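You operate a simulated robot arm through the tools that you are given. There is no shell and no other tool.

You run a simulated two-armed robot. Do the job below in one go: nothing can be reset, and whatever is moved stays where it is left.

Task
Verify drive 4 against the purple-striped card; rack it in slot 6 if it fails.
Fine: knob on VERIFY; a good drive goes in another slot; the card goes back to IN.

It is judged by the outcome, as a careful person would: the job done as asked, and still so three seconds after it is handed in. It fails if anything else is knocked over, pushed out of place, dropped, spilled or broken.

Robot
Two 7-joint arms with fingered hands on one trunk that stands fixed in place. Base frame: the origin is at the foot of the trunk, x ahead of it, y to its left, z up. Units: m, degrees, N and s.
The left shoulder is at [0.042, 0.163, 1.061], the right one opposite. Payload 4 kg a hand.
The tool frame of a hand sits at the grasp point between the pads (the TCP): z along the fingers, y along the line on which they close. The tips reach 0.036 m beyond it. The gripper opens to 0.124 m. The gripper's body begins 0.042 m behind the TCP. The gripper is a hand of 4 fingers: y runs from the thumb to the fingers, the wrist lies at [-0.015, -0.099, -0.189] in the tool frame, and closing takes about 1.5 s.
Orientation is that of the tool frame in the base frame, as [roll, pitch, yaw] about the fixed x, y, z axes, in that order (R = Rz(yaw) Ry(pitch) Rx(roll)). With the fingers straight down and the wrist toward the robot, the tool's x, y and z point along [0, 1, 0], [1, 0, 0] and [0, 0, -1] of the base frame.

Tools
- The arms move only by the tool arm_command. It takes "left_increments", "right_increments" or both (then of equal length, played together; a hand with none holds still); each is a list that holds one entry, the list of rows, each a list of 7 numbers: the closure, from 0 (fully open) to 1 (shut), then the shift along the tool's x, y, z in m, then the turn, a rotation vector about the tool's x, y, z in degrees. In form: [[[fingers, tx, ty, tz, ax, ay, az], ...]]. A call has 1 to 20 rows; each row shifts and turns the commanded pose from where the row before left it, along the tool's axes as they then stand. Rows are played at 5 a second. More than 0.05 m and 8.6 degrees between two rows, or a gripper value outside its range, and nothing of the call is played. A pose out of reach is approached as far as the arm can. The call stops where the force on the tool passes 50 N (or 10 N more than at its start, if that is more) or the arm is blocked; 0.2 s more then pass. Each finger travels about 0.045 m/s and halts on what it meets, pressing with about 22 N; the grip force reading is that of the motor and also rises with nothing between the fingers. The clock runs only during rows and for 0.2 s after the last one: add rows that do not move to give the fingers time. The reply holds the time, the measured pose of the TCP, the force on the tool along the base axes, the opening and the grip force, in the units named above and with some noise, with the torque about the TCP (base axes, N m) and any sound that the robot's microphone picked up, and new pictures: "pictures" is both (left out), scene, wrist or none (wrist: the cameras of the hands that moved).
- Cameras (640 x 400 px; columns grow to the right, rows downward): "scene" is now at [0.1409, 0.0509, 1.3115]; the picture's right is [0.53, -0.84, -0.08], its down [-0.33, -0.12, -0.94] and it looks along [0.78, 0.52, -0.34] (base axes); focal length 304 px, centre (320, 200). "left" rides on the left gripper at [-0.075, -0.086, -0.123] in its tool frame; the picture's right is [-0.70, -0.34, 0.63], its down [0.64, -0.68, 0.35] and it looks along [0.32, 0.65, 0.69] (tool axes); focal length 275 px, centre (320, 200). "right" rides on the right gripper at [0.075, -0.086, -0.123] in its tool frame; the picture's right is [-0.70, 0.34, -0.63], its down [-0.64, -0.68, 0.35] and it looks along [-0.32, 0.65, 0.69] (tool axes); focal length 275 px, centre (320, 200). There is no depth. A picture from a camera that has moved, and an enlarged one, comes with that camera's place and axes in the base frame and with its lens.
- slide_trunk(by): slides the trunk up (or, below 0, down) by that many m; the arms and the scene camera ride with it, the base frame stays. It gives what a move gives, with no picture.
- set_grasp(shape, hand): the hand has 4 fingers and takes this shape, open, in about a second: jaw (thumb against the fingers, like two jaws); tri (thumb and two fingers); tip (a fingertip pinch); poke (one finger out to press); point (the index stretched); flat (the hand flat); cup (the hand cupped); fist (a fist). The gripper value then closes the fingers along that shape, each until it touches; the sizes above hold for jaw. It gives what a move gives, with no picture.
- turn_head(pan, tilt): turns the head with the scene camera to pan (to the left, within 86 degrees either way) and tilt (down, from -29 to 69), counted from straight ahead of the robot. It gives what a move gives, and a new picture of the scene camera.
- inspect(camera, box): a new picture of the part [left, top, right, bottom] of that camera's present view, enlarged. The clock stands still meanwhile.
- finish_job(): hands the job in; it is judged then, once.

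Places have to be worked out from the pictures, the camera data and where the tool is seen. Open the grippers and draw the arms clear of the work before you hand the job in, unless the task says otherwise.

The tools are called after "Call:" as a command line: name --argument value ..., lists and objects as JSON in quotes. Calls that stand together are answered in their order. arm_command: Moves the arms, as the interface text tells. Its arguments: {"type":"object","properties":{"left_increments":{"type":"array","items":{"type":"array","items":{"type":"array","items":{"type":"number"}}}},"right_increments":{"type":"array","items":{"type":"array","items":{"type":"array","items":{"type":"number"}}}},"pictures":{"type":"string","enum":["both","scene","wrist","none"]}},"required":[]} The other tools are called the same way: slide_trunk (by) slides the trunk up or down; set_grasp (shape, hand) gives the hand a shape; turn_head (pan, tilt) turns the head that bears the scene camera; inspect (camera, box) takes an enlarged picture of a part of a camera's view; finish_job () hands the job in.

At the start:

```text
time: 0.0
left_eef_pos: [0.5915, 0.6402, 1.1741]
left_tcp_rot: [180.0, 0.1, 90.0]
left_force: [0.0, 0.4, -0.7]
left_moment: [-0.01, -0.02, 0.0]
left_gripper_width: 0.1235
left_finger_force: 0.0
left_shape: jaw
right_eef_pos: [0.7405, 0.0447, 1.1311]
right_tcp_rot: [-180.0, -0.1, 90.0]
right_force: [-0.4, 0.2, 0.3]
right_moment: [0.02, 0.01, 0.01]
right_gripper_width: 0.1234
right_finger_force: 0.1
right_shape: jaw
trunk travel left (down, up): [-0.225, 0.253]
head pan, tilt: [32.4, 12.6]
```

scene: 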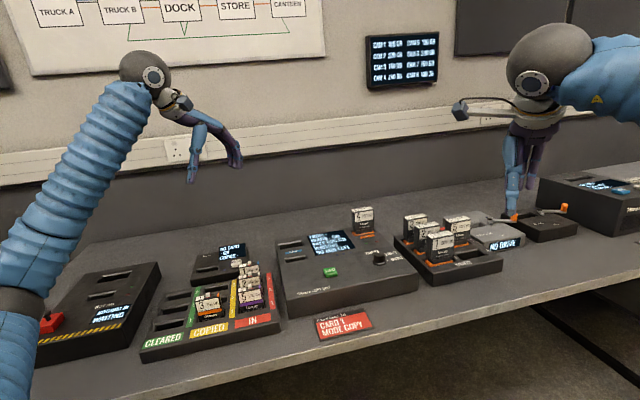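
right: 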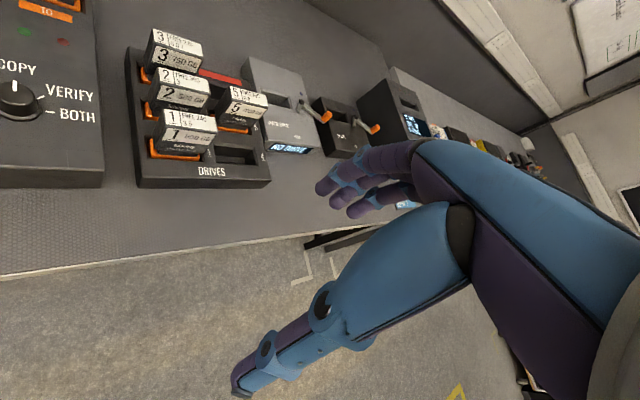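
left: 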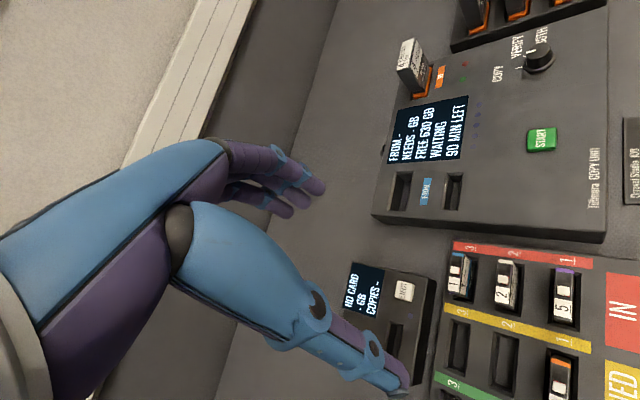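

I'll begin by looking closely at the scene: copy unit, card tray, drive rack, and signs.

Call:
inspect --camera "scene" --box '[130, 220, 290, 360]'

Call:
inspect --camera "scene" --box '[270, 200, 430, 340]'

Call:
inspect --camera "scene" --box '[390, 190, 640, 300]'

Call:
inspect --camera "left" --box '[340, 0, 640, 400]'

Call:
inspect --camera "right" --box '[0, 0, 320, 200]'

Call:
inspect --camera "scene" --box '[360, 20, 460, 100]'

```text
2.86 times, centred on (210, 290) of scene
camera zoom: at [0.1409, 0.0509, 1.3115], right [0.53, -0.84, -0.08], down [-0.33, -0.12, -0.94], along [0.78, 0.52, -0.34], focal length 867 px, centre (634, -57)
```

zoom: 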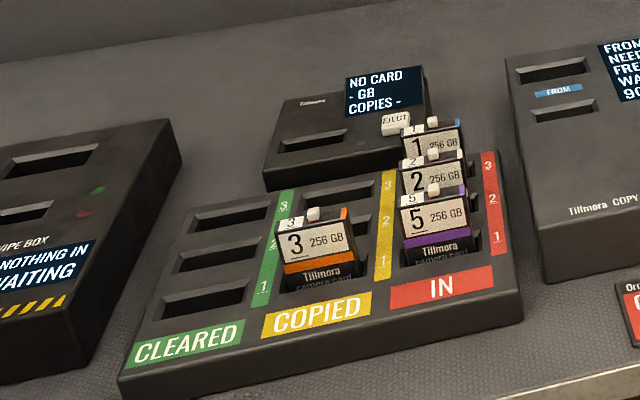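

```text
2.86 times, centred on (350, 270) of scene
camera zoom: at [0.1409, 0.0509, 1.3115], right [0.53, -0.84, -0.08], down [-0.33, -0.12, -0.94], along [0.78, 0.52, -0.34], focal length 867 px, centre (234, 0)
```

zoom: 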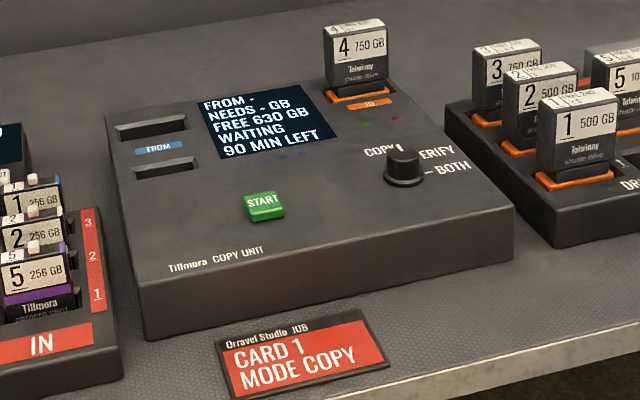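

```text
2.56 times, centred on (515, 245) of scene
camera zoom: at [0.1409, 0.0509, 1.3115], right [0.53, -0.84, -0.08], down [-0.33, -0.12, -0.94], along [0.78, 0.52, -0.34], focal length 777 px, centre (-179, 85)
```

zoom: 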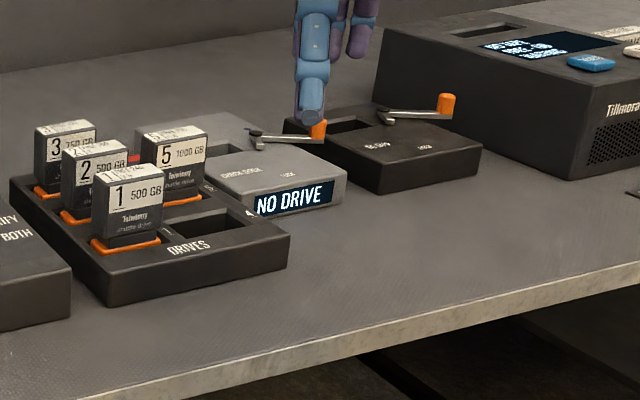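

```text
1.00 times, centred on (490, 200) of left (not enlarged: the box is as wide or as high as the picture)
camera zoom: at [0.5057, 0.565, 1.2987], right [-0.34, -0.7, -0.63], down [-0.68, 0.64, -0.35], along [0.65, 0.32, -0.69], focal length 275 px, centre (150, 200)
```

zoom: 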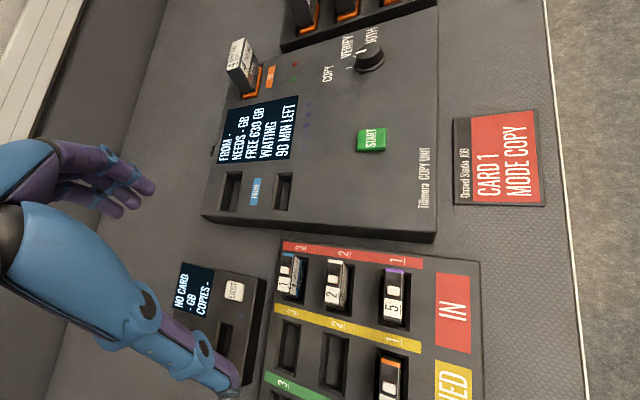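

```text
2.00 times, centred on (160, 100) of right
camera zoom: at [0.6561, 0.1199, 1.2542], right [0.34, -0.7, 0.63], down [-0.68, -0.64, -0.35], along [0.65, -0.32, -0.69], focal length 551 px, centre (640, 400)
```

zoom: 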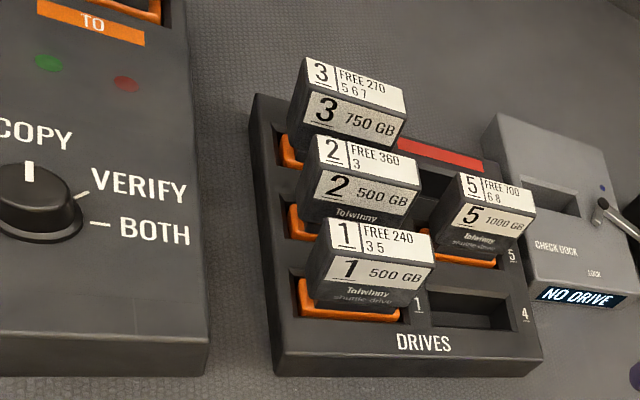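

```text
5.00 times, centred on (410, 60) of scene
camera zoom: at [0.1409, 0.0509, 1.3115], right [0.53, -0.84, -0.08], down [-0.33, -0.12, -0.94], along [0.78, 0.52, -0.34], focal length 1518 px, centre (-130, 900)
```

zoom: 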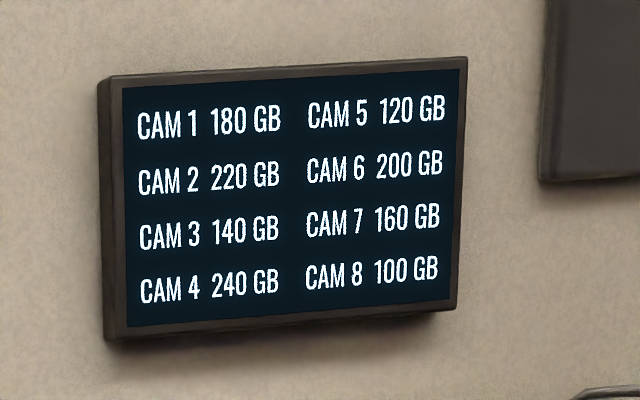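

The purple-striped card is number 5 in IN row 1, drive 4 sits in the copy unit's TO slot, and the knob is on COPY. I'll aim the head down to get a steeper look at the devices.

Call:
turn_head --pan 30 --tilt 38

Call:
inspect --camera "scene" --box '[0, 0, 320, 200]'

Call:
inspect --camera "scene" --box '[320, 0, 640, 200]'

```text
time: 0.9
left_eef_pos: [0.5914, 0.6396, 1.1756]
left_tcp_rot: [179.9, -0.1, 90.0]
left_force: [0.6, 0.7, 0.6]
left_moment: [-0.02, 0.03, -0.02]
left_gripper_width: 0.1237
left_finger_force: 0.1
left_shape: jaw
right_eef_pos: [0.7421, 0.0441, 1.1314]
right_tcp_rot: [-180.0, 0.0, 90.0]
right_force: [0.4, -0.1, -0.4]
right_moment: [0.0, 0.02, 0.01]
right_gripper_width: 0.1239
right_finger_force: 0.0
right_shape: jaw
trunk travel left (down, up): [-0.225, 0.253]
head pan, tilt: [30.0, 38.0]
camera scene: at [0.1308, 0.0442, 1.2721], right [0.49, -0.87, -0.08], down [-0.65, -0.31, -0.7], along [0.58, 0.39, -0.71], focal length 304 px, centre (320, 200)
```

scene: 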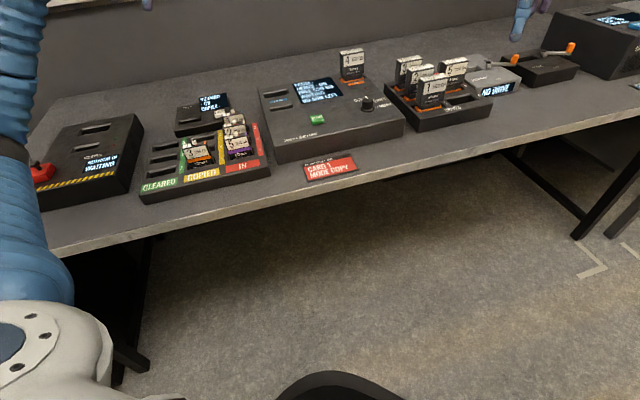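

```text
2.00 times, centred on (160, 100) of scene
camera zoom: at [0.1308, 0.0442, 1.2721], right [0.49, -0.87, -0.08], down [-0.65, -0.31, -0.7], along [0.58, 0.39, -0.71], focal length 607 px, centre (640, 400)
```

zoom: 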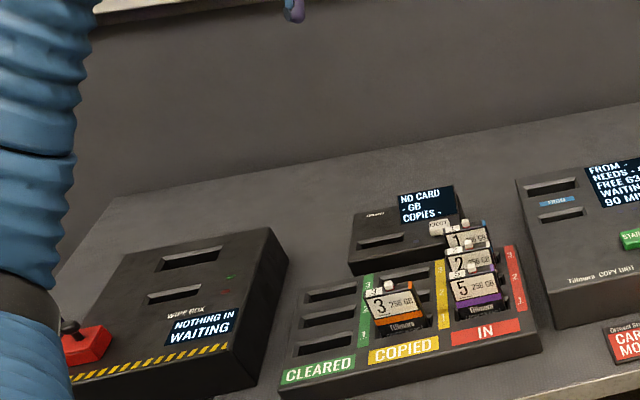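

```text
2.00 times, centred on (480, 100) of scene
camera zoom: at [0.1308, 0.0442, 1.2721], right [0.49, -0.87, -0.08], down [-0.65, -0.31, -0.7], along [0.58, 0.39, -0.71], focal length 607 px, centre (0, 400)
```

zoom: 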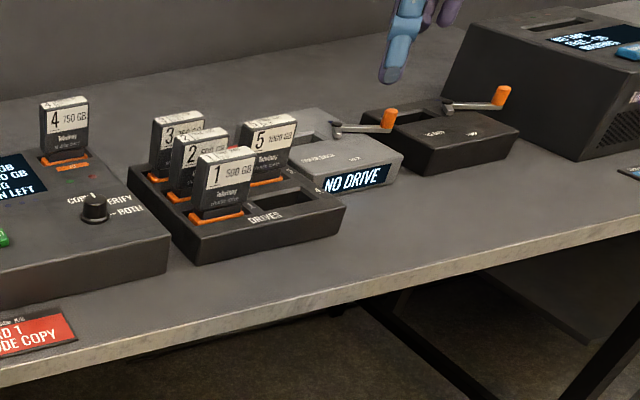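

Two FROM slots of slightly different sizes are visible, so I'll magnify them from the left camera, along with the trays.

Call:
inspect --camera "left" --box '[360, 80, 520, 240]'

Call:
inspect --camera "left" --box '[420, 230, 640, 400]'

Call:
inspect --camera "left" --box '[480, 0, 640, 100]'

Call:
inspect --camera "right" --box '[120, 20, 280, 200]'

```text
2.50 times, centred on (440, 160) of left
camera zoom: at [0.5057, 0.565, 1.2987], right [-0.34, -0.7, -0.63], down [-0.68, 0.64, -0.35], along [0.65, 0.32, -0.69], focal length 688 px, centre (20, 300)
```

zoom: 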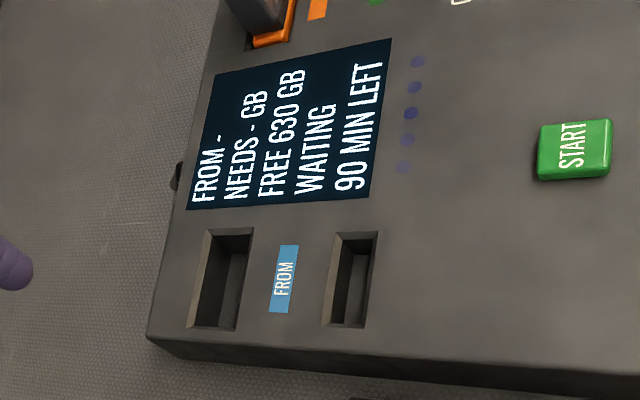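

```text
2.35 times, centred on (530, 315) of left
camera zoom: at [0.5057, 0.565, 1.2987], right [-0.34, -0.7, -0.63], down [-0.68, 0.64, -0.35], along [0.65, 0.32, -0.69], focal length 648 px, centre (-174, -71)
```

zoom: 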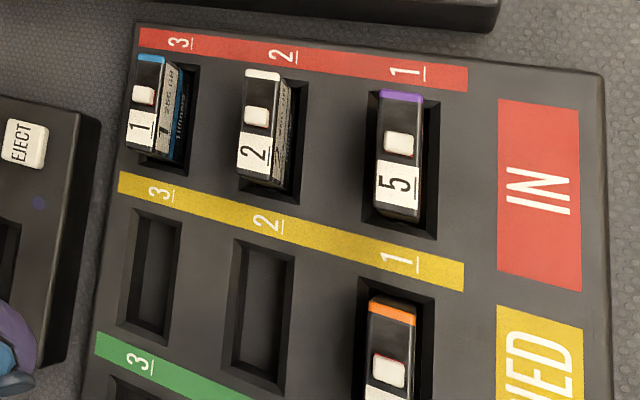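

```text
4.00 times, centred on (560, 50) of left
camera zoom: at [0.5057, 0.565, 1.2987], right [-0.34, -0.7, -0.63], down [-0.68, 0.64, -0.35], along [0.65, 0.32, -0.69], focal length 1101 px, centre (-640, 800)
```

zoom: 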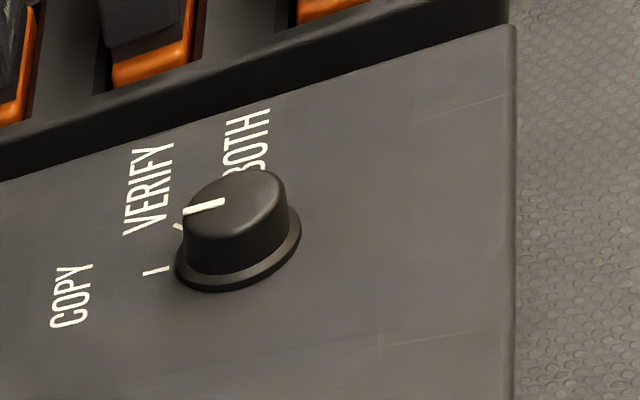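

```text
2.22 times, centred on (200, 110) of right
camera zoom: at [0.6561, 0.1199, 1.2542], right [0.34, -0.7, 0.63], down [-0.68, -0.64, -0.35], along [0.65, -0.32, -0.69], focal length 612 px, centre (587, 400)
```

zoom: 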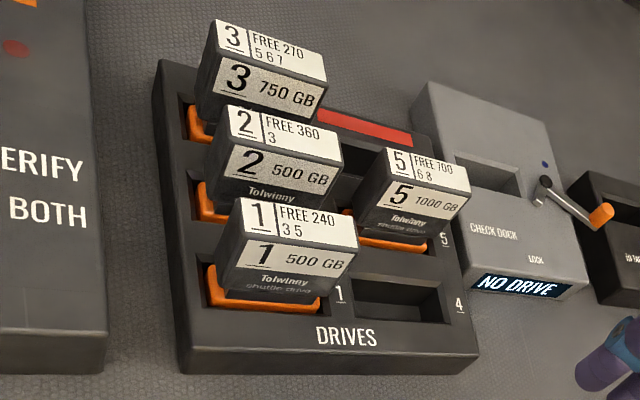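

The geometry worked out from two cameras shows the bench is yawed about 51° to my left, so its "right" is about [0.775, -0.632] and its "away" is about [0.632, 0.775]. I'll turn the left hand to align with the bench, and move the right hand aside so it stays clear.

Call:
arm_command --left_increments '[[[0, 0, 0, 0, 0, 0, -8.5], [0, 0, 0, 0, 0, 0, -8.5], [0, 0, 0, 0, 0, 0, -8.5], [0, 0, 0, 0, 0, 0, -8.5], [0, 0, 0, 0, 0, 0, -8.5], [0, 0, 0, 0, 0, 0, -8.3]]]' --right_increments '[[[0, -0.045, 0, 0, 0, 0, 0], [0, -0.045, 0, 0, 0, 0, 0], [0, -0.045, 0, 0, 0, 0, 0], [0, -0.045, 0, 0, 0, 0, 0], [0, -0.045, 0, 0, 0, 0, 0], [0, -0.045, 0, 0, 0, 0, 0]]]' --pictures "both"

```text
time: 2.3
left_eef_pos: [0.5902, 0.6395, 1.1757]
left_tcp_rot: [179.9, 0.0, 141.0]
left_force: [0.5, -0.4, -1.2]
left_moment: [0.01, 0.02, 0.01]
left_gripper_width: 0.1236
left_finger_force: 0.0
left_shape: jaw
right_eef_pos: [0.7411, -0.2255, 1.1307]
right_tcp_rot: [-179.9, -0.1, 90.2]
right_force: [-0.7, -0.2, 0.5]
right_moment: [-0.02, 0.02, 0.01]
right_gripper_width: 0.1233
right_finger_force: 0.1
right_shape: jaw
trunk travel left (down, up): [-0.225, 0.253]
head pan, tilt: [30.0, 38.0]
camera scene: at [0.1307, 0.0426, 1.2722], right [0.49, -0.87, -0.08], down [-0.65, -0.31, -0.7], along [0.58, 0.4, -0.71], focal length 304 px, centre (320, 200)
camera right: at [0.6554, -0.1515, 1.2535], right [0.34, -0.7, 0.63], down [-0.68, -0.65, -0.35], along [0.65, -0.31, -0.69], focal length 275 px, centre (320, 200)
camera left: at [0.5944, 0.5254, 1.3002], right [0.33, -0.7, -0.63], down [-0.93, -0.12, -0.35], along [0.16, 0.7, -0.69], focal length 275 px, centre (320, 200)
```

scene: 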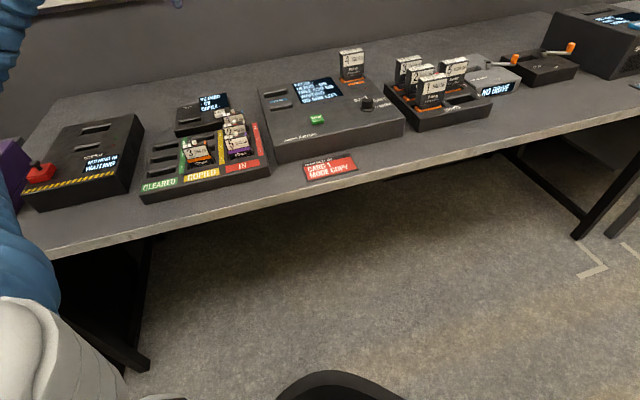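
right: 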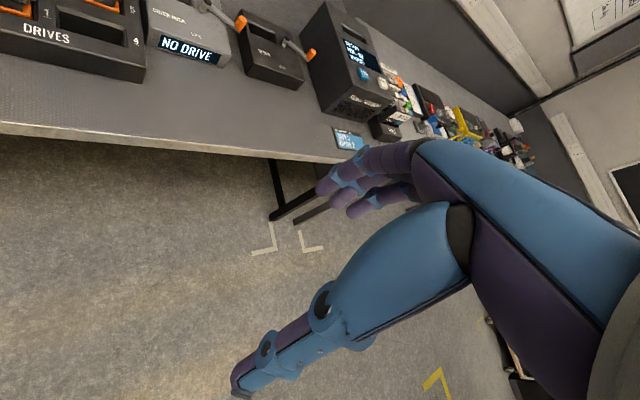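
left: 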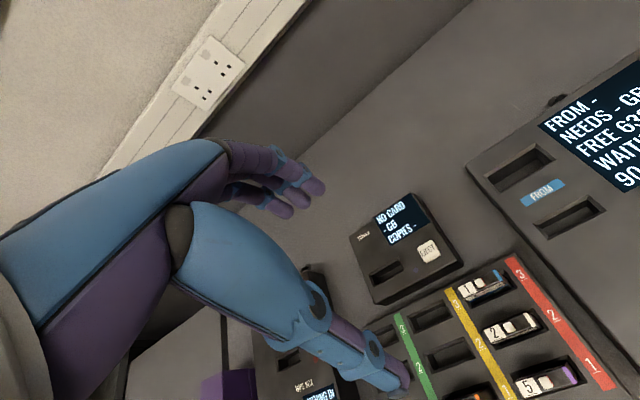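

Both arms are clear. I'll slide the left hand along the bench over the copy unit at height, to view the slots and the knob from above and to probe its reach.

Call:
arm_command --left_increments '[[[0, -0.045, 0, 0, 0, 0, 0], [0, -0.045, 0, 0, 0, 0, 0], [0, -0.045, 0, 0, 0, 0, 0], [0, -0.045, 0, 0, 0, 0, 0], [0, -0.045, 0, 0, 0, 0, 0], [0, 0, 0, 0, 0, 0, 0]]]' --pictures "both"

Call:
inspect --camera "left" --box '[320, 150, 640, 400]'

```text
time: 3.7
left_eef_pos: [0.7649, 0.4983, 1.1775]
left_tcp_rot: [-180.0, 0.0, 140.8]
left_force: [-0.6, -0.2, 0.0]
left_moment: [0.02, 0.0, 0.02]
left_gripper_width: 0.1238
left_finger_force: 0.2
left_shape: jaw
right_eef_pos: [0.7397, -0.2258, 1.133]
right_tcp_rot: [179.9, -0.1, 90.0]
right_force: [0.4, -0.3, 0.0]
right_moment: [0.0, -0.02, 0.0]
right_gripper_width: 0.1237
right_finger_force: 0.0
right_shape: jaw
trunk travel left (down, up): [-0.225, 0.253]
head pan, tilt: [30.0, 38.0]
camera scene: at [0.1298, 0.0446, 1.2722], right [0.49, -0.87, -0.08], down [-0.65, -0.31, -0.7], along [0.58, 0.39, -0.71], focal length 304 px, centre (320, 200)
camera left: at [0.7692, 0.3844, 1.3005], right [0.33, -0.7, -0.63], down [-0.93, -0.12, -0.35], along [0.17, 0.7, -0.69], focal length 275 px, centre (320, 200)
```

scene: 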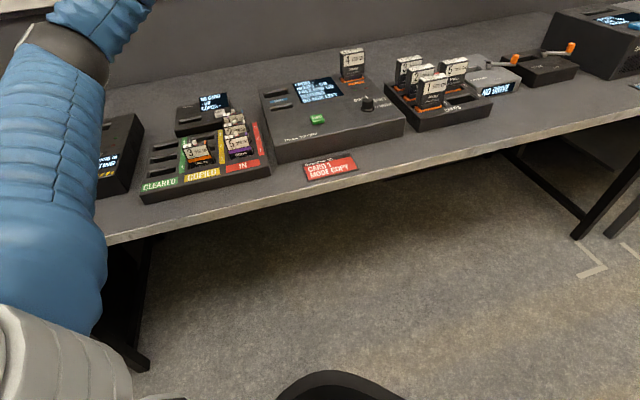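
left: 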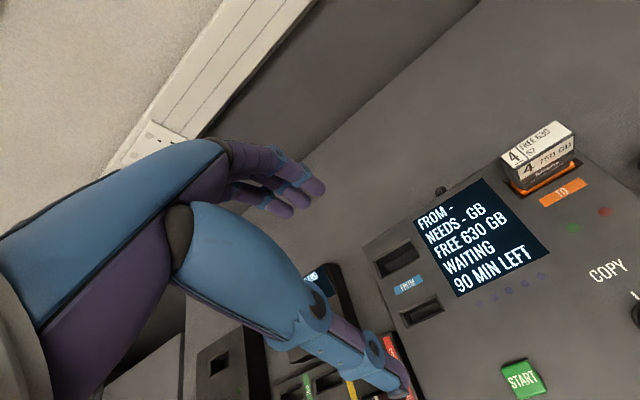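

```text
1.60 times, centred on (480, 275) of left
camera zoom: at [0.7692, 0.3844, 1.3005], right [0.33, -0.7, -0.63], down [-0.93, -0.12, -0.35], along [0.17, 0.7, -0.69], focal length 440 px, centre (64, 80)
```

zoom: 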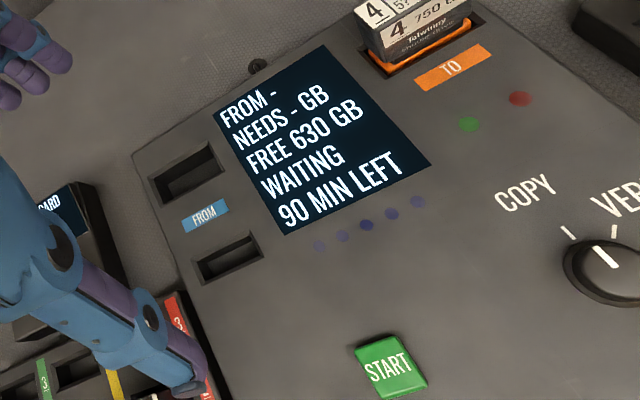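

Drive 4 and the slots are now clearly seen. I'll zoom the head camera on the copy unit and rack to measure exact device angles.

Call:
inspect --camera "scene" --box '[250, 40, 410, 140]'

Call:
inspect --camera "scene" --box '[370, 40, 530, 140]'

Call:
inspect --camera "scene" --box '[130, 100, 290, 210]'

Call:
inspect --camera "left" --box '[480, 100, 640, 200]'

```text
4.00 times, centred on (330, 90) of scene
camera zoom: at [0.1298, 0.0446, 1.2722], right [0.49, -0.87, -0.08], down [-0.65, -0.31, -0.7], along [0.58, 0.39, -0.71], focal length 1214 px, centre (280, 640)
```

zoom: 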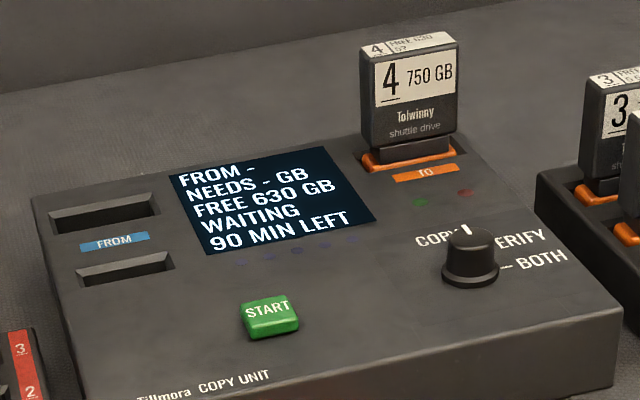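

```text
4.00 times, centred on (450, 90) of scene
camera zoom: at [0.1298, 0.0446, 1.2722], right [0.49, -0.87, -0.08], down [-0.65, -0.31, -0.7], along [0.58, 0.39, -0.71], focal length 1214 px, centre (-200, 640)
```

zoom: 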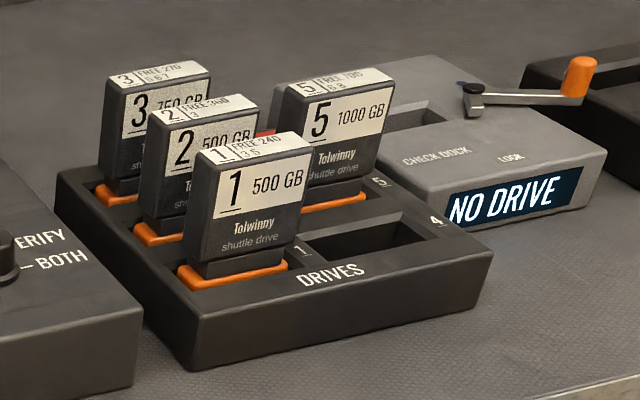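

```text
3.64 times, centred on (210, 155) of scene
camera zoom: at [0.1298, 0.0446, 1.2722], right [0.49, -0.87, -0.08], down [-0.65, -0.31, -0.7], along [0.58, 0.39, -0.71], focal length 1104 px, centre (720, 364)
```

zoom: 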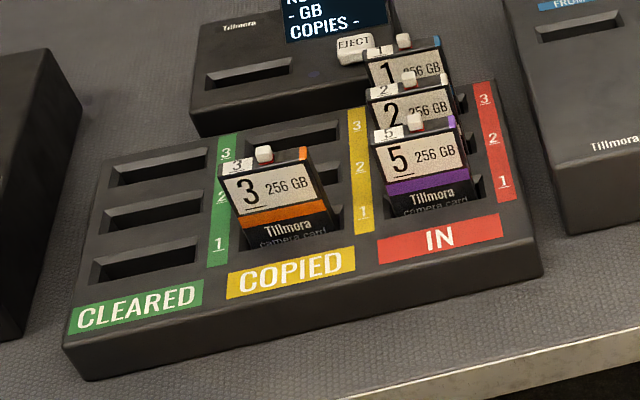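

```text
4.00 times, centred on (560, 150) of left
camera zoom: at [0.7692, 0.3844, 1.3005], right [0.33, -0.7, -0.63], down [-0.93, -0.12, -0.35], along [0.17, 0.7, -0.69], focal length 1101 px, centre (-640, 400)
```

zoom: 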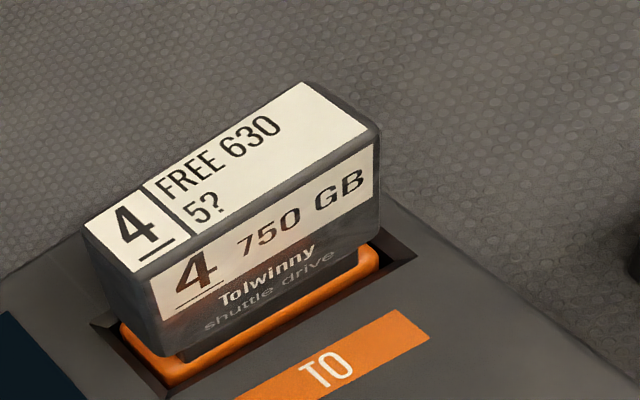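

Measurements from several views agree the bench is rotated almost exactly 45°. I'll square the hand to that and reach out over drive 4 at safe height to find out how far the left arm really goes.

Call:
arm_command --left_increments '[[[0, 0, 0, 0, 0, 0, 5.8], [0, -0.0368, 0.0214, 0, 0, 0, 0], [0, -0.0368, 0.0214, 0, 0, 0, 0], [0, -0.0368, 0.0214, 0, 0, 0, 0], [0, -0.0368, 0.0214, 0, 0, 0, 0], [0, -0.0368, 0.0214, 0, 0, 0, 0], [0, 0, 0, 0, 0, 0, 0], [0, 0, 0, 0, 0, 0, 0]]]' --pictures "both"

```text
time: 5.5
left_eef_pos: [0.9716, 0.4415, 1.1764]
left_tcp_rot: [-180.0, 0.1, 134.9]
left_force: [0.1, -0.6, 0.5]
left_moment: [-0.01, -0.01, 0.04]
left_gripper_width: 0.1241
left_finger_force: 0.1
left_shape: jaw
right_eef_pos: [0.7411, -0.227, 1.1302]
right_tcp_rot: [-179.9, 0.0, 90.0]
right_force: [-0.8, -0.4, 0.7]
right_moment: [0.0, -0.01, -0.05]
right_gripper_width: 0.1237
right_finger_force: 0.0
right_shape: jaw
trunk travel left (down, up): [-0.225, 0.253]
head pan, tilt: [30.0, 38.0]
camera scene: at [0.1312, 0.0432, 1.272], right [0.49, -0.87, -0.08], down [-0.65, -0.31, -0.7], along [0.58, 0.39, -0.71], focal length 304 px, centre (320, 200)
camera left: at [0.9647, 0.3282, 1.2998], right [0.25, -0.73, -0.63], down [-0.94, -0.03, -0.35], along [0.24, 0.68, -0.69], focal length 275 px, centre (320, 200)
```

scene: 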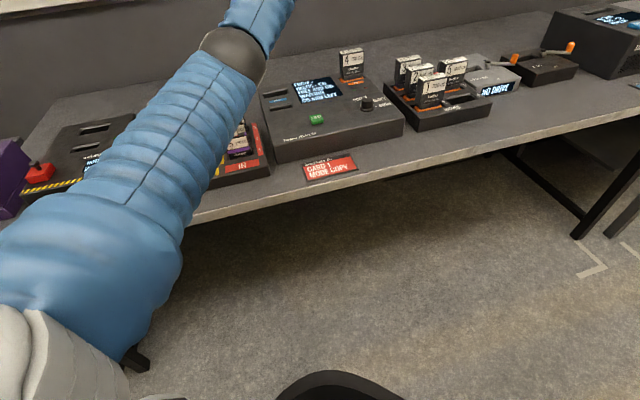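
left: 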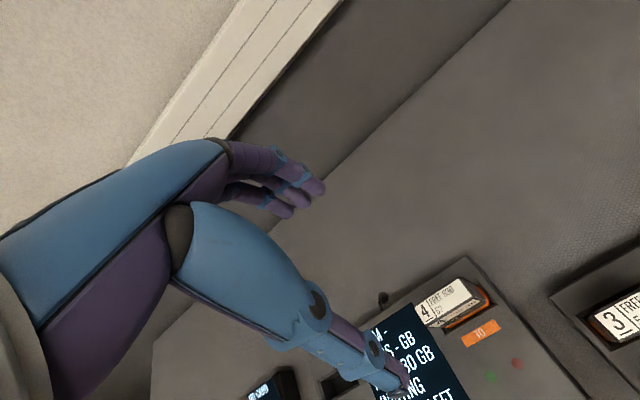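

The arm reaches drive 4 straight-down with no trouble, and the camera confirms the TCP is right above it. Let me look closely at the finger layout before choosing a grasp shape.

Call:
inspect --camera "left" --box '[180, 120, 440, 400]'

Call:
set_grasp --hand "left" --shape "tip"

Call:
inspect --camera "left" --box '[180, 120, 440, 400]'

```text
1.43 times, centred on (310, 260) of left
camera zoom: at [0.9647, 0.3282, 1.2998], right [0.25, -0.73, -0.63], down [-0.94, -0.03, -0.35], along [0.24, 0.68, -0.69], focal length 393 px, centre (334, 114)
```

zoom: 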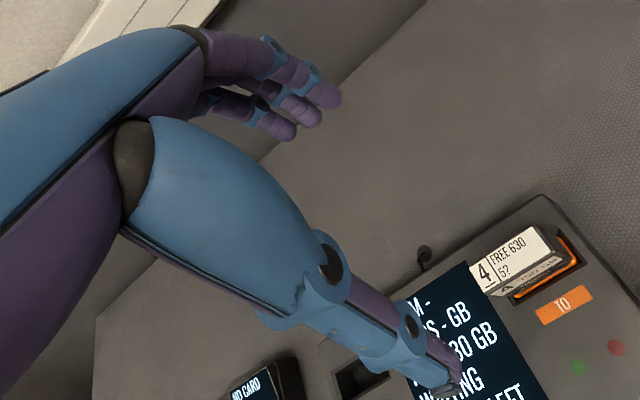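

```text
time: 6.4
left_eef_pos: [0.973, 0.4421, 1.1768]
left_tcp_rot: [-180.0, 0.0, 135.0]
left_force: [0.9, -0.2, -0.1]
left_moment: [-0.02, 0.0, -0.01]
left_gripper_width: 0.1238
left_finger_force: 0.1
left_shape: tip
right_eef_pos: [0.7407, -0.226, 1.1307]
right_tcp_rot: [-179.9, 0.0, 89.9]
right_force: [0.1, 0.0, -0.4]
right_moment: [0.02, 0.0, 0.01]
right_gripper_width: 0.1236
right_finger_force: 0.1
right_shape: jaw
trunk travel left (down, up): [-0.225, 0.253]
head pan, tilt: [30.0, 38.0]
```

```text
1.43 times, centred on (310, 260) of left
camera zoom: at [0.9641, 0.3295, 1.3], right [0.25, -0.73, -0.63], down [-0.94, -0.03, -0.35], along [0.24, 0.68, -0.69], focal length 393 px, centre (334, 114)
```

zoom: 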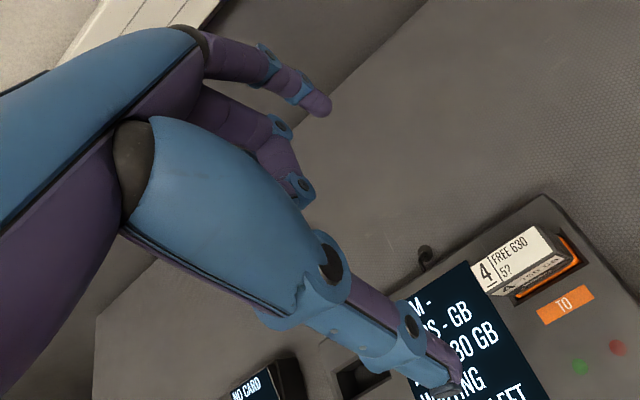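

In tip shape only thumb and index stay extended. I'll test closing it partway and fully in free air to learn where the tips meet and how width maps to closure.

Call:
arm_command --left_increments '[[[0.6, 0, 0, 0, 0, 0, 0], [0.6, 0, 0, 0, 0, 0, 0], [0.6, 0, 0, 0, 0, 0, 0], [0.6, 0, 0, 0, 0, 0, 0], [0.6, 0, 0, 0, 0, 0, 0], [0.6, 0, 0, 0, 0, 0, 0]]]' --pictures "wrist"

Call:
arm_command --left_increments '[[[1, 0, 0, 0, 0, 0, 0], [1, 0, 0, 0, 0, 0, 0], [1, 0, 0, 0, 0, 0, 0], [1, 0, 0, 0, 0, 0, 0], [1, 0, 0, 0, 0, 0, 0], [1, 0, 0, 0, 0, 0, 0]]]' --pictures "wrist"

```text
time: 7.8
left_eef_pos: [0.9719, 0.4445, 1.1765]
left_tcp_rot: [180.0, 0.1, 135.0]
left_force: [-0.1, -0.3, -0.5]
left_moment: [0.01, -0.02, 0.0]
left_gripper_width: 0.0514
left_finger_force: 0.0
left_shape: tip
right_eef_pos: [0.7411, -0.2267, 1.1303]
right_tcp_rot: [-180.0, 0.0, 90.0]
right_force: [0.8, -0.3, 0.8]
right_moment: [-0.03, 0.03, 0.01]
right_gripper_width: 0.1238
right_finger_force: 0.1
right_shape: jaw
trunk travel left (down, up): [-0.225, 0.253]
head pan, tilt: [30.0, 38.0]
camera left: at [0.9641, 0.3296, 1.3], right [0.25, -0.73, -0.63], down [-0.94, -0.03, -0.35], along [0.24, 0.68, -0.69], focal length 275 px, centre (320, 200)
```

left: 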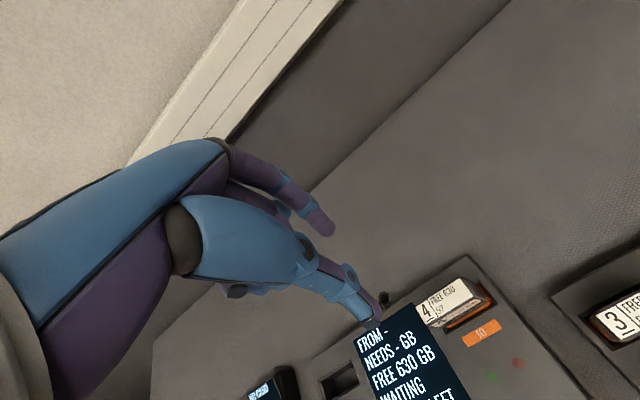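

```text
time: 9.2
left_eef_pos: [0.9714, 0.4434, 1.176]
left_tcp_rot: [-179.9, 0.0, 135.0]
left_force: [1.0, 0.3, 0.2]
left_moment: [-0.01, -0.03, -0.01]
left_gripper_width: 0.0
left_finger_force: 21.8
left_shape: tip
right_eef_pos: [0.741, -0.2258, 1.1305]
right_tcp_rot: [-180.0, 0.1, 90.0]
right_force: [0.3, 0.1, -0.6]
right_moment: [0.0, 0.03, -0.03]
right_gripper_width: 0.1236
right_finger_force: 0.0
right_shape: jaw
trunk travel left (down, up): [-0.225, 0.253]
head pan, tilt: [30.0, 38.0]
camera left: at [0.9641, 0.3296, 1.3], right [0.25, -0.73, -0.63], down [-0.94, -0.03, -0.35], along [0.24, 0.68, -0.69], focal length 275 px, centre (320, 200)
```

left: 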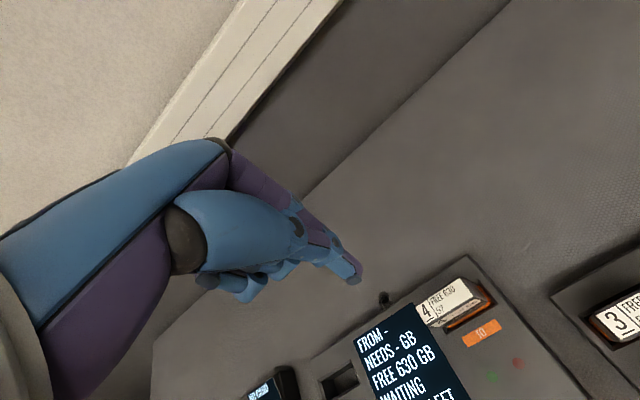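

Closure maps linearly to width and the tips meet on the tool axis about 0.036–0.04 m past the TCP. Now I'll open and travel back to above card 5 (about u≈0.00, v≈0.765 in bench axes) for a closer look.

Call:
arm_command --left_increments '[[[0, 0.0414, -0.0261, 0, 0, 0, 0], [0, 0.0414, -0.0261, 0, 0, 0, 0], [0, 0.0414, -0.0261, 0, 0, 0, 0], [0, 0.0414, -0.0261, 0, 0, 0, 0], [0, 0.0414, -0.0261, 0, 0, 0, 0], [0, 0.0414, -0.0261, 0, 0, 0, 0], [0, 0.0414, -0.0261, 0, 0, 0, 0], [0, 0.0414, -0.0261, 0, 0, 0, 0], [0, 0.0414, -0.0261, 0, 0, 0, 0], [0.3, 0, 0, 0.04, 0, 0, 0], [0.3, 0, 0, 0.04, 0, 0, 0], [0.3, 0, 0, 0, 0, 0, 0]]]' --pictures "both"

Call:
inspect --camera "left" --box '[300, 160, 640, 400]'

```text
time: 11.8
left_eef_pos: [0.5415, 0.5407, 1.0959]
left_tcp_rot: [179.9, 0.0, 134.9]
left_force: [0.1, 0.6, -0.1]
left_moment: [0.03, 0.03, -0.01]
left_gripper_width: 0.0872
left_finger_force: 0.0
left_shape: tip
right_eef_pos: [0.7406, -0.2259, 1.1295]
right_tcp_rot: [-179.8, -0.1, 90.0]
right_force: [0.8, -0.6, 0.3]
right_moment: [0.03, -0.02, 0.0]
right_gripper_width: 0.1236
right_finger_force: 0.1
right_shape: jaw
trunk travel left (down, up): [-0.225, 0.253]
head pan, tilt: [30.0, 38.0]
camera scene: at [0.1311, 0.0436, 1.272], right [0.49, -0.87, -0.08], down [-0.65, -0.31, -0.7], along [0.58, 0.39, -0.71], focal length 304 px, centre (320, 200)
camera left: at [0.5347, 0.4276, 1.2193], right [0.25, -0.73, -0.63], down [-0.94, -0.03, -0.35], along [0.24, 0.68, -0.69], focal length 275 px, centre (320, 200)
```

scene: 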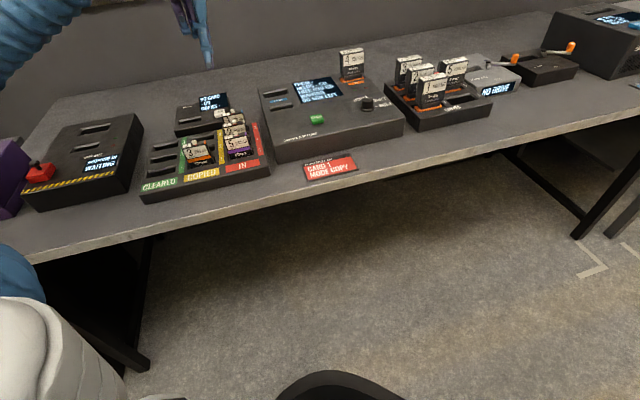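
left: 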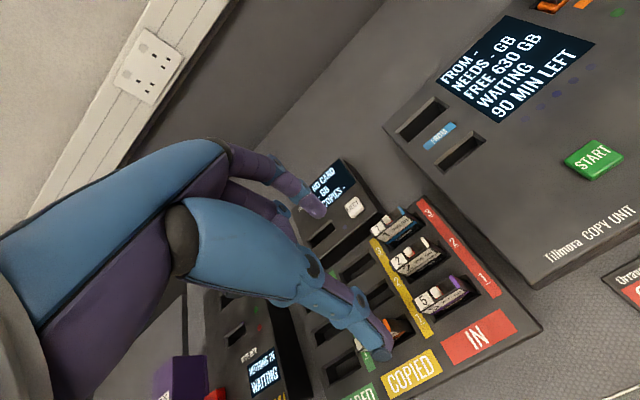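

```text
1.67 times, centred on (470, 280) of left
camera zoom: at [0.5347, 0.4276, 1.2193], right [0.25, -0.73, -0.63], down [-0.94, -0.03, -0.35], along [0.24, 0.68, -0.69], focal length 459 px, centre (70, 67)
```

zoom: 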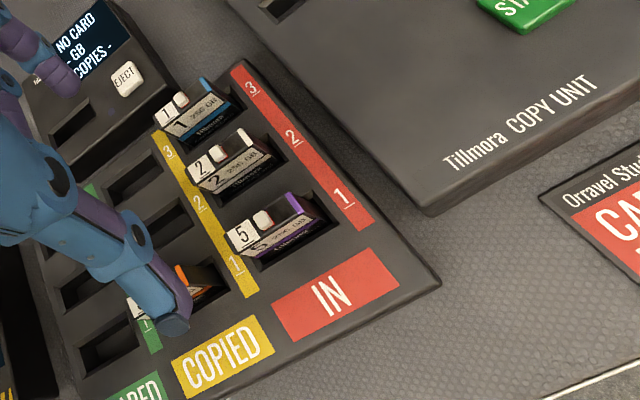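

Card 5's top is triangulated at about u=-0.001, v=0.7665, z≈0.88, tray top z≈0.842; the card is about 53 × 12.5 mm. Curled fingers in tip shape could foul the neighbours, so I'll use jaw with a partly closed opening, and check it from here first.

Call:
set_grasp --hand "left" --shape "jaw"

Call:
arm_command --left_increments '[[[0.68, -0.008, 0.001, 0.04, 0, 0, 0], [0.68, 0, 0, 0.04, 0, 0, 0], [0.68, 0, 0, 0.02, 0, 0, 0], [0.68, 0, 0, 0, 0, 0, 0], [0.68, 0, 0, 0, 0, 0, 0], [0.68, 0, 0, 0, 0, 0, 0], [0.68, 0, 0, 0, 0, 0, 0]]]' --pictures "both"

Call:
inspect --camera "left" --box '[240, 150, 560, 400]'

Call:
inspect --camera "scene" --box '[140, 60, 300, 200]'

```text
time: 12.7
left_eef_pos: [0.5411, 0.5418, 1.0958]
left_tcp_rot: [-180.0, 0.0, 135.0]
left_force: [-0.2, 0.2, 0.6]
left_moment: [0.0, -0.03, -0.02]
left_gripper_width: 0.1236
left_finger_force: 0.0
left_shape: jaw
right_eef_pos: [0.7406, -0.2262, 1.1306]
right_tcp_rot: [-180.0, 0.1, 90.0]
right_force: [-0.8, 0.4, -0.7]
right_moment: [0.0, -0.04, 0.01]
right_gripper_width: 0.1236
right_finger_force: 0.0
right_shape: jaw
trunk travel left (down, up): [-0.225, 0.253]
head pan, tilt: [30.0, 38.0]
```

```text
time: 14.3
left_eef_pos: [0.5481, 0.5366, 0.9948]
left_tcp_rot: [180.0, 0.0, 135.0]
left_force: [-0.5, 0.7, -0.4]
left_moment: [-0.02, 0.06, -0.01]
left_gripper_width: 0.04
left_finger_force: 0.2
left_shape: jaw
right_eef_pos: [0.7416, -0.2258, 1.1296]
right_tcp_rot: [-180.0, -0.1, 89.9]
right_force: [0.5, 0.0, 0.0]
right_moment: [-0.01, -0.01, -0.02]
right_gripper_width: 0.1239
right_finger_force: 0.1
right_shape: jaw
trunk travel left (down, up): [-0.225, 0.253]
head pan, tilt: [30.0, 38.0]
camera scene: at [0.1307, 0.044, 1.272], right [0.49, -0.87, -0.08], down [-0.65, -0.31, -0.7], along [0.58, 0.39, -0.71], focal length 304 px, centre (320, 200)
camera left: at [0.5407, 0.4224, 1.1182], right [0.25, -0.73, -0.63], down [-0.94, -0.03, -0.35], along [0.24, 0.68, -0.69], focal length 275 px, centre (320, 200)
```

scene: 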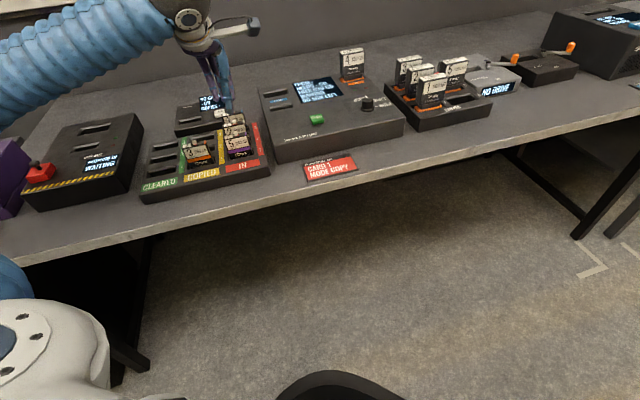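
left: 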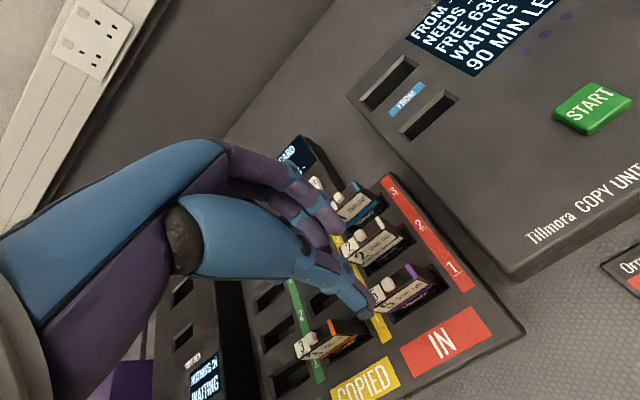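

```text
1.60 times, centred on (400, 275) of left
camera zoom: at [0.5407, 0.4224, 1.1182], right [0.25, -0.73, -0.63], down [-0.94, -0.03, -0.35], along [0.24, 0.68, -0.69], focal length 440 px, centre (192, 80)
```

zoom: 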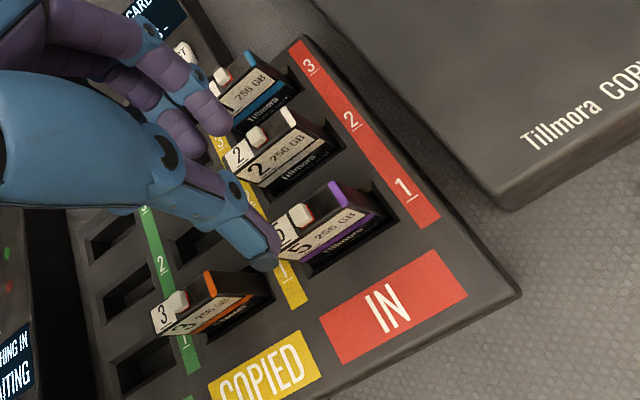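

```text
2.86 times, centred on (220, 130) of scene
camera zoom: at [0.1307, 0.044, 1.272], right [0.49, -0.87, -0.08], down [-0.65, -0.31, -0.7], along [0.58, 0.39, -0.71], focal length 867 px, centre (606, 400)
```

zoom: 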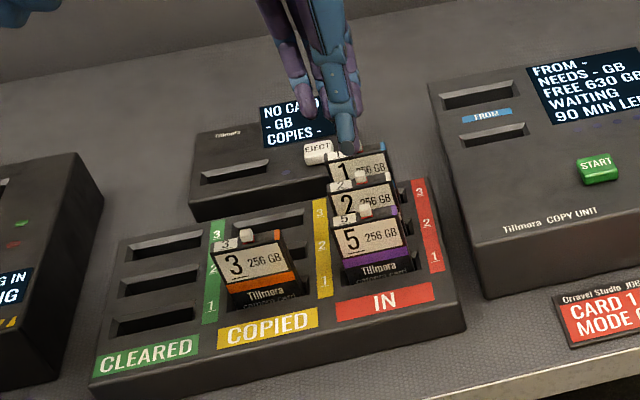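

The index, second and third fingers line up with the back gap and the thumb with the card's front. I'll descend to 0.93 first and check clearances.

Call:
arm_command --left_increments '[[[0.68, 0, 0, 0.025, 0, 0, 0], [0.68, 0, 0, 0.025, 0, 0, 0], [0.68, 0, 0, 0.015, 0, 0, 0], [0.68, 0, 0, 0, 0, 0, 0]]]' --pictures "both"

Call:
inspect --camera "left" --box '[240, 150, 560, 400]'

Call:
inspect --camera "scene" --box '[180, 60, 300, 190]'

```text
time: 15.3
left_eef_pos: [0.5481, 0.5348, 0.9298]
left_tcp_rot: [-180.0, 0.1, 135.0]
left_force: [-1.1, 0.3, 0.2]
left_moment: [0.03, 0.02, 0.0]
left_gripper_width: 0.0401
left_finger_force: 0.0
left_shape: jaw
right_eef_pos: [0.7396, -0.2262, 1.1304]
right_tcp_rot: [-179.9, 0.0, 89.9]
right_force: [-0.7, 0.0, -0.5]
right_moment: [-0.02, 0.0, 0.0]
right_gripper_width: 0.1238
right_finger_force: 0.0
right_shape: jaw
trunk travel left (down, up): [-0.225, 0.253]
head pan, tilt: [30.0, 38.0]
camera scene: at [0.1306, 0.0439, 1.272], right [0.49, -0.87, -0.08], down [-0.65, -0.31, -0.7], along [0.58, 0.39, -0.71], focal length 304 px, centre (320, 200)
camera left: at [0.5404, 0.4219, 1.0536], right [0.25, -0.73, -0.63], down [-0.94, -0.03, -0.35], along [0.24, 0.68, -0.69], focal length 275 px, centre (320, 200)
```

scene: 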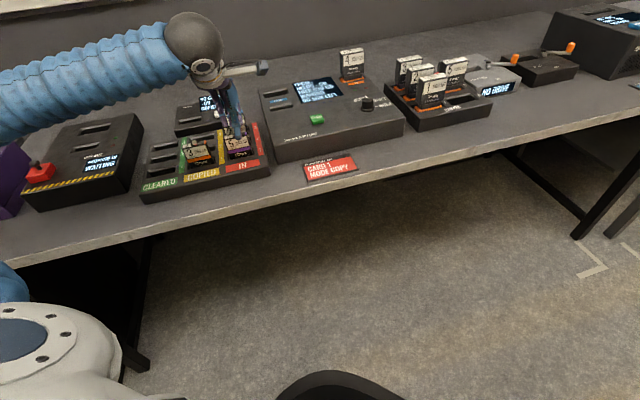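
left: 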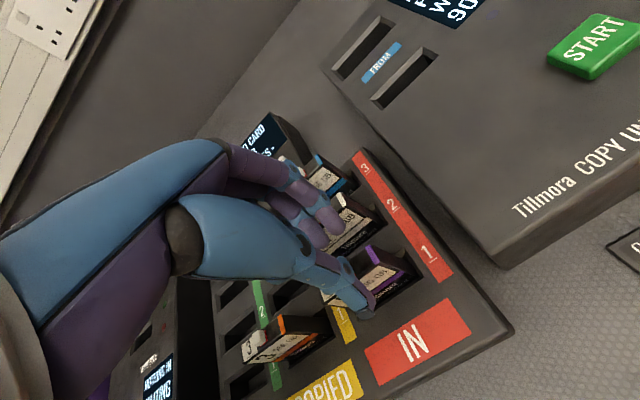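

```text
1.60 times, centred on (400, 275) of left
camera zoom: at [0.5404, 0.4219, 1.0536], right [0.25, -0.73, -0.63], down [-0.94, -0.03, -0.35], along [0.24, 0.68, -0.69], focal length 440 px, centre (192, 80)
```

zoom: 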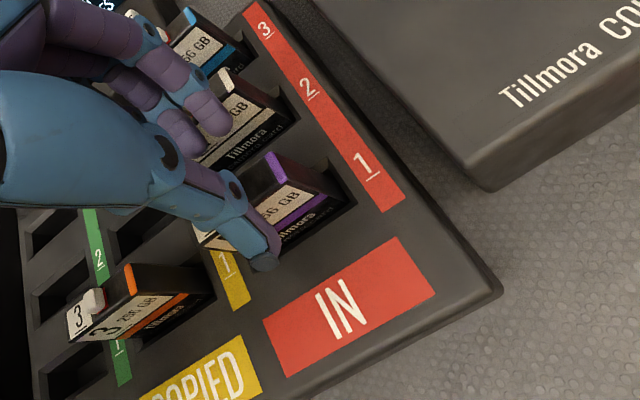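

```text
3.08 times, centred on (240, 125) of scene
camera zoom: at [0.1306, 0.0439, 1.272], right [0.49, -0.87, -0.08], down [-0.65, -0.31, -0.7], along [0.58, 0.39, -0.71], focal length 934 px, centre (566, 431)
```

zoom: 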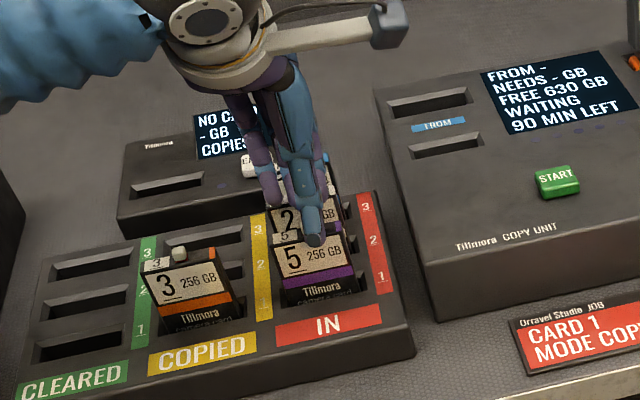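

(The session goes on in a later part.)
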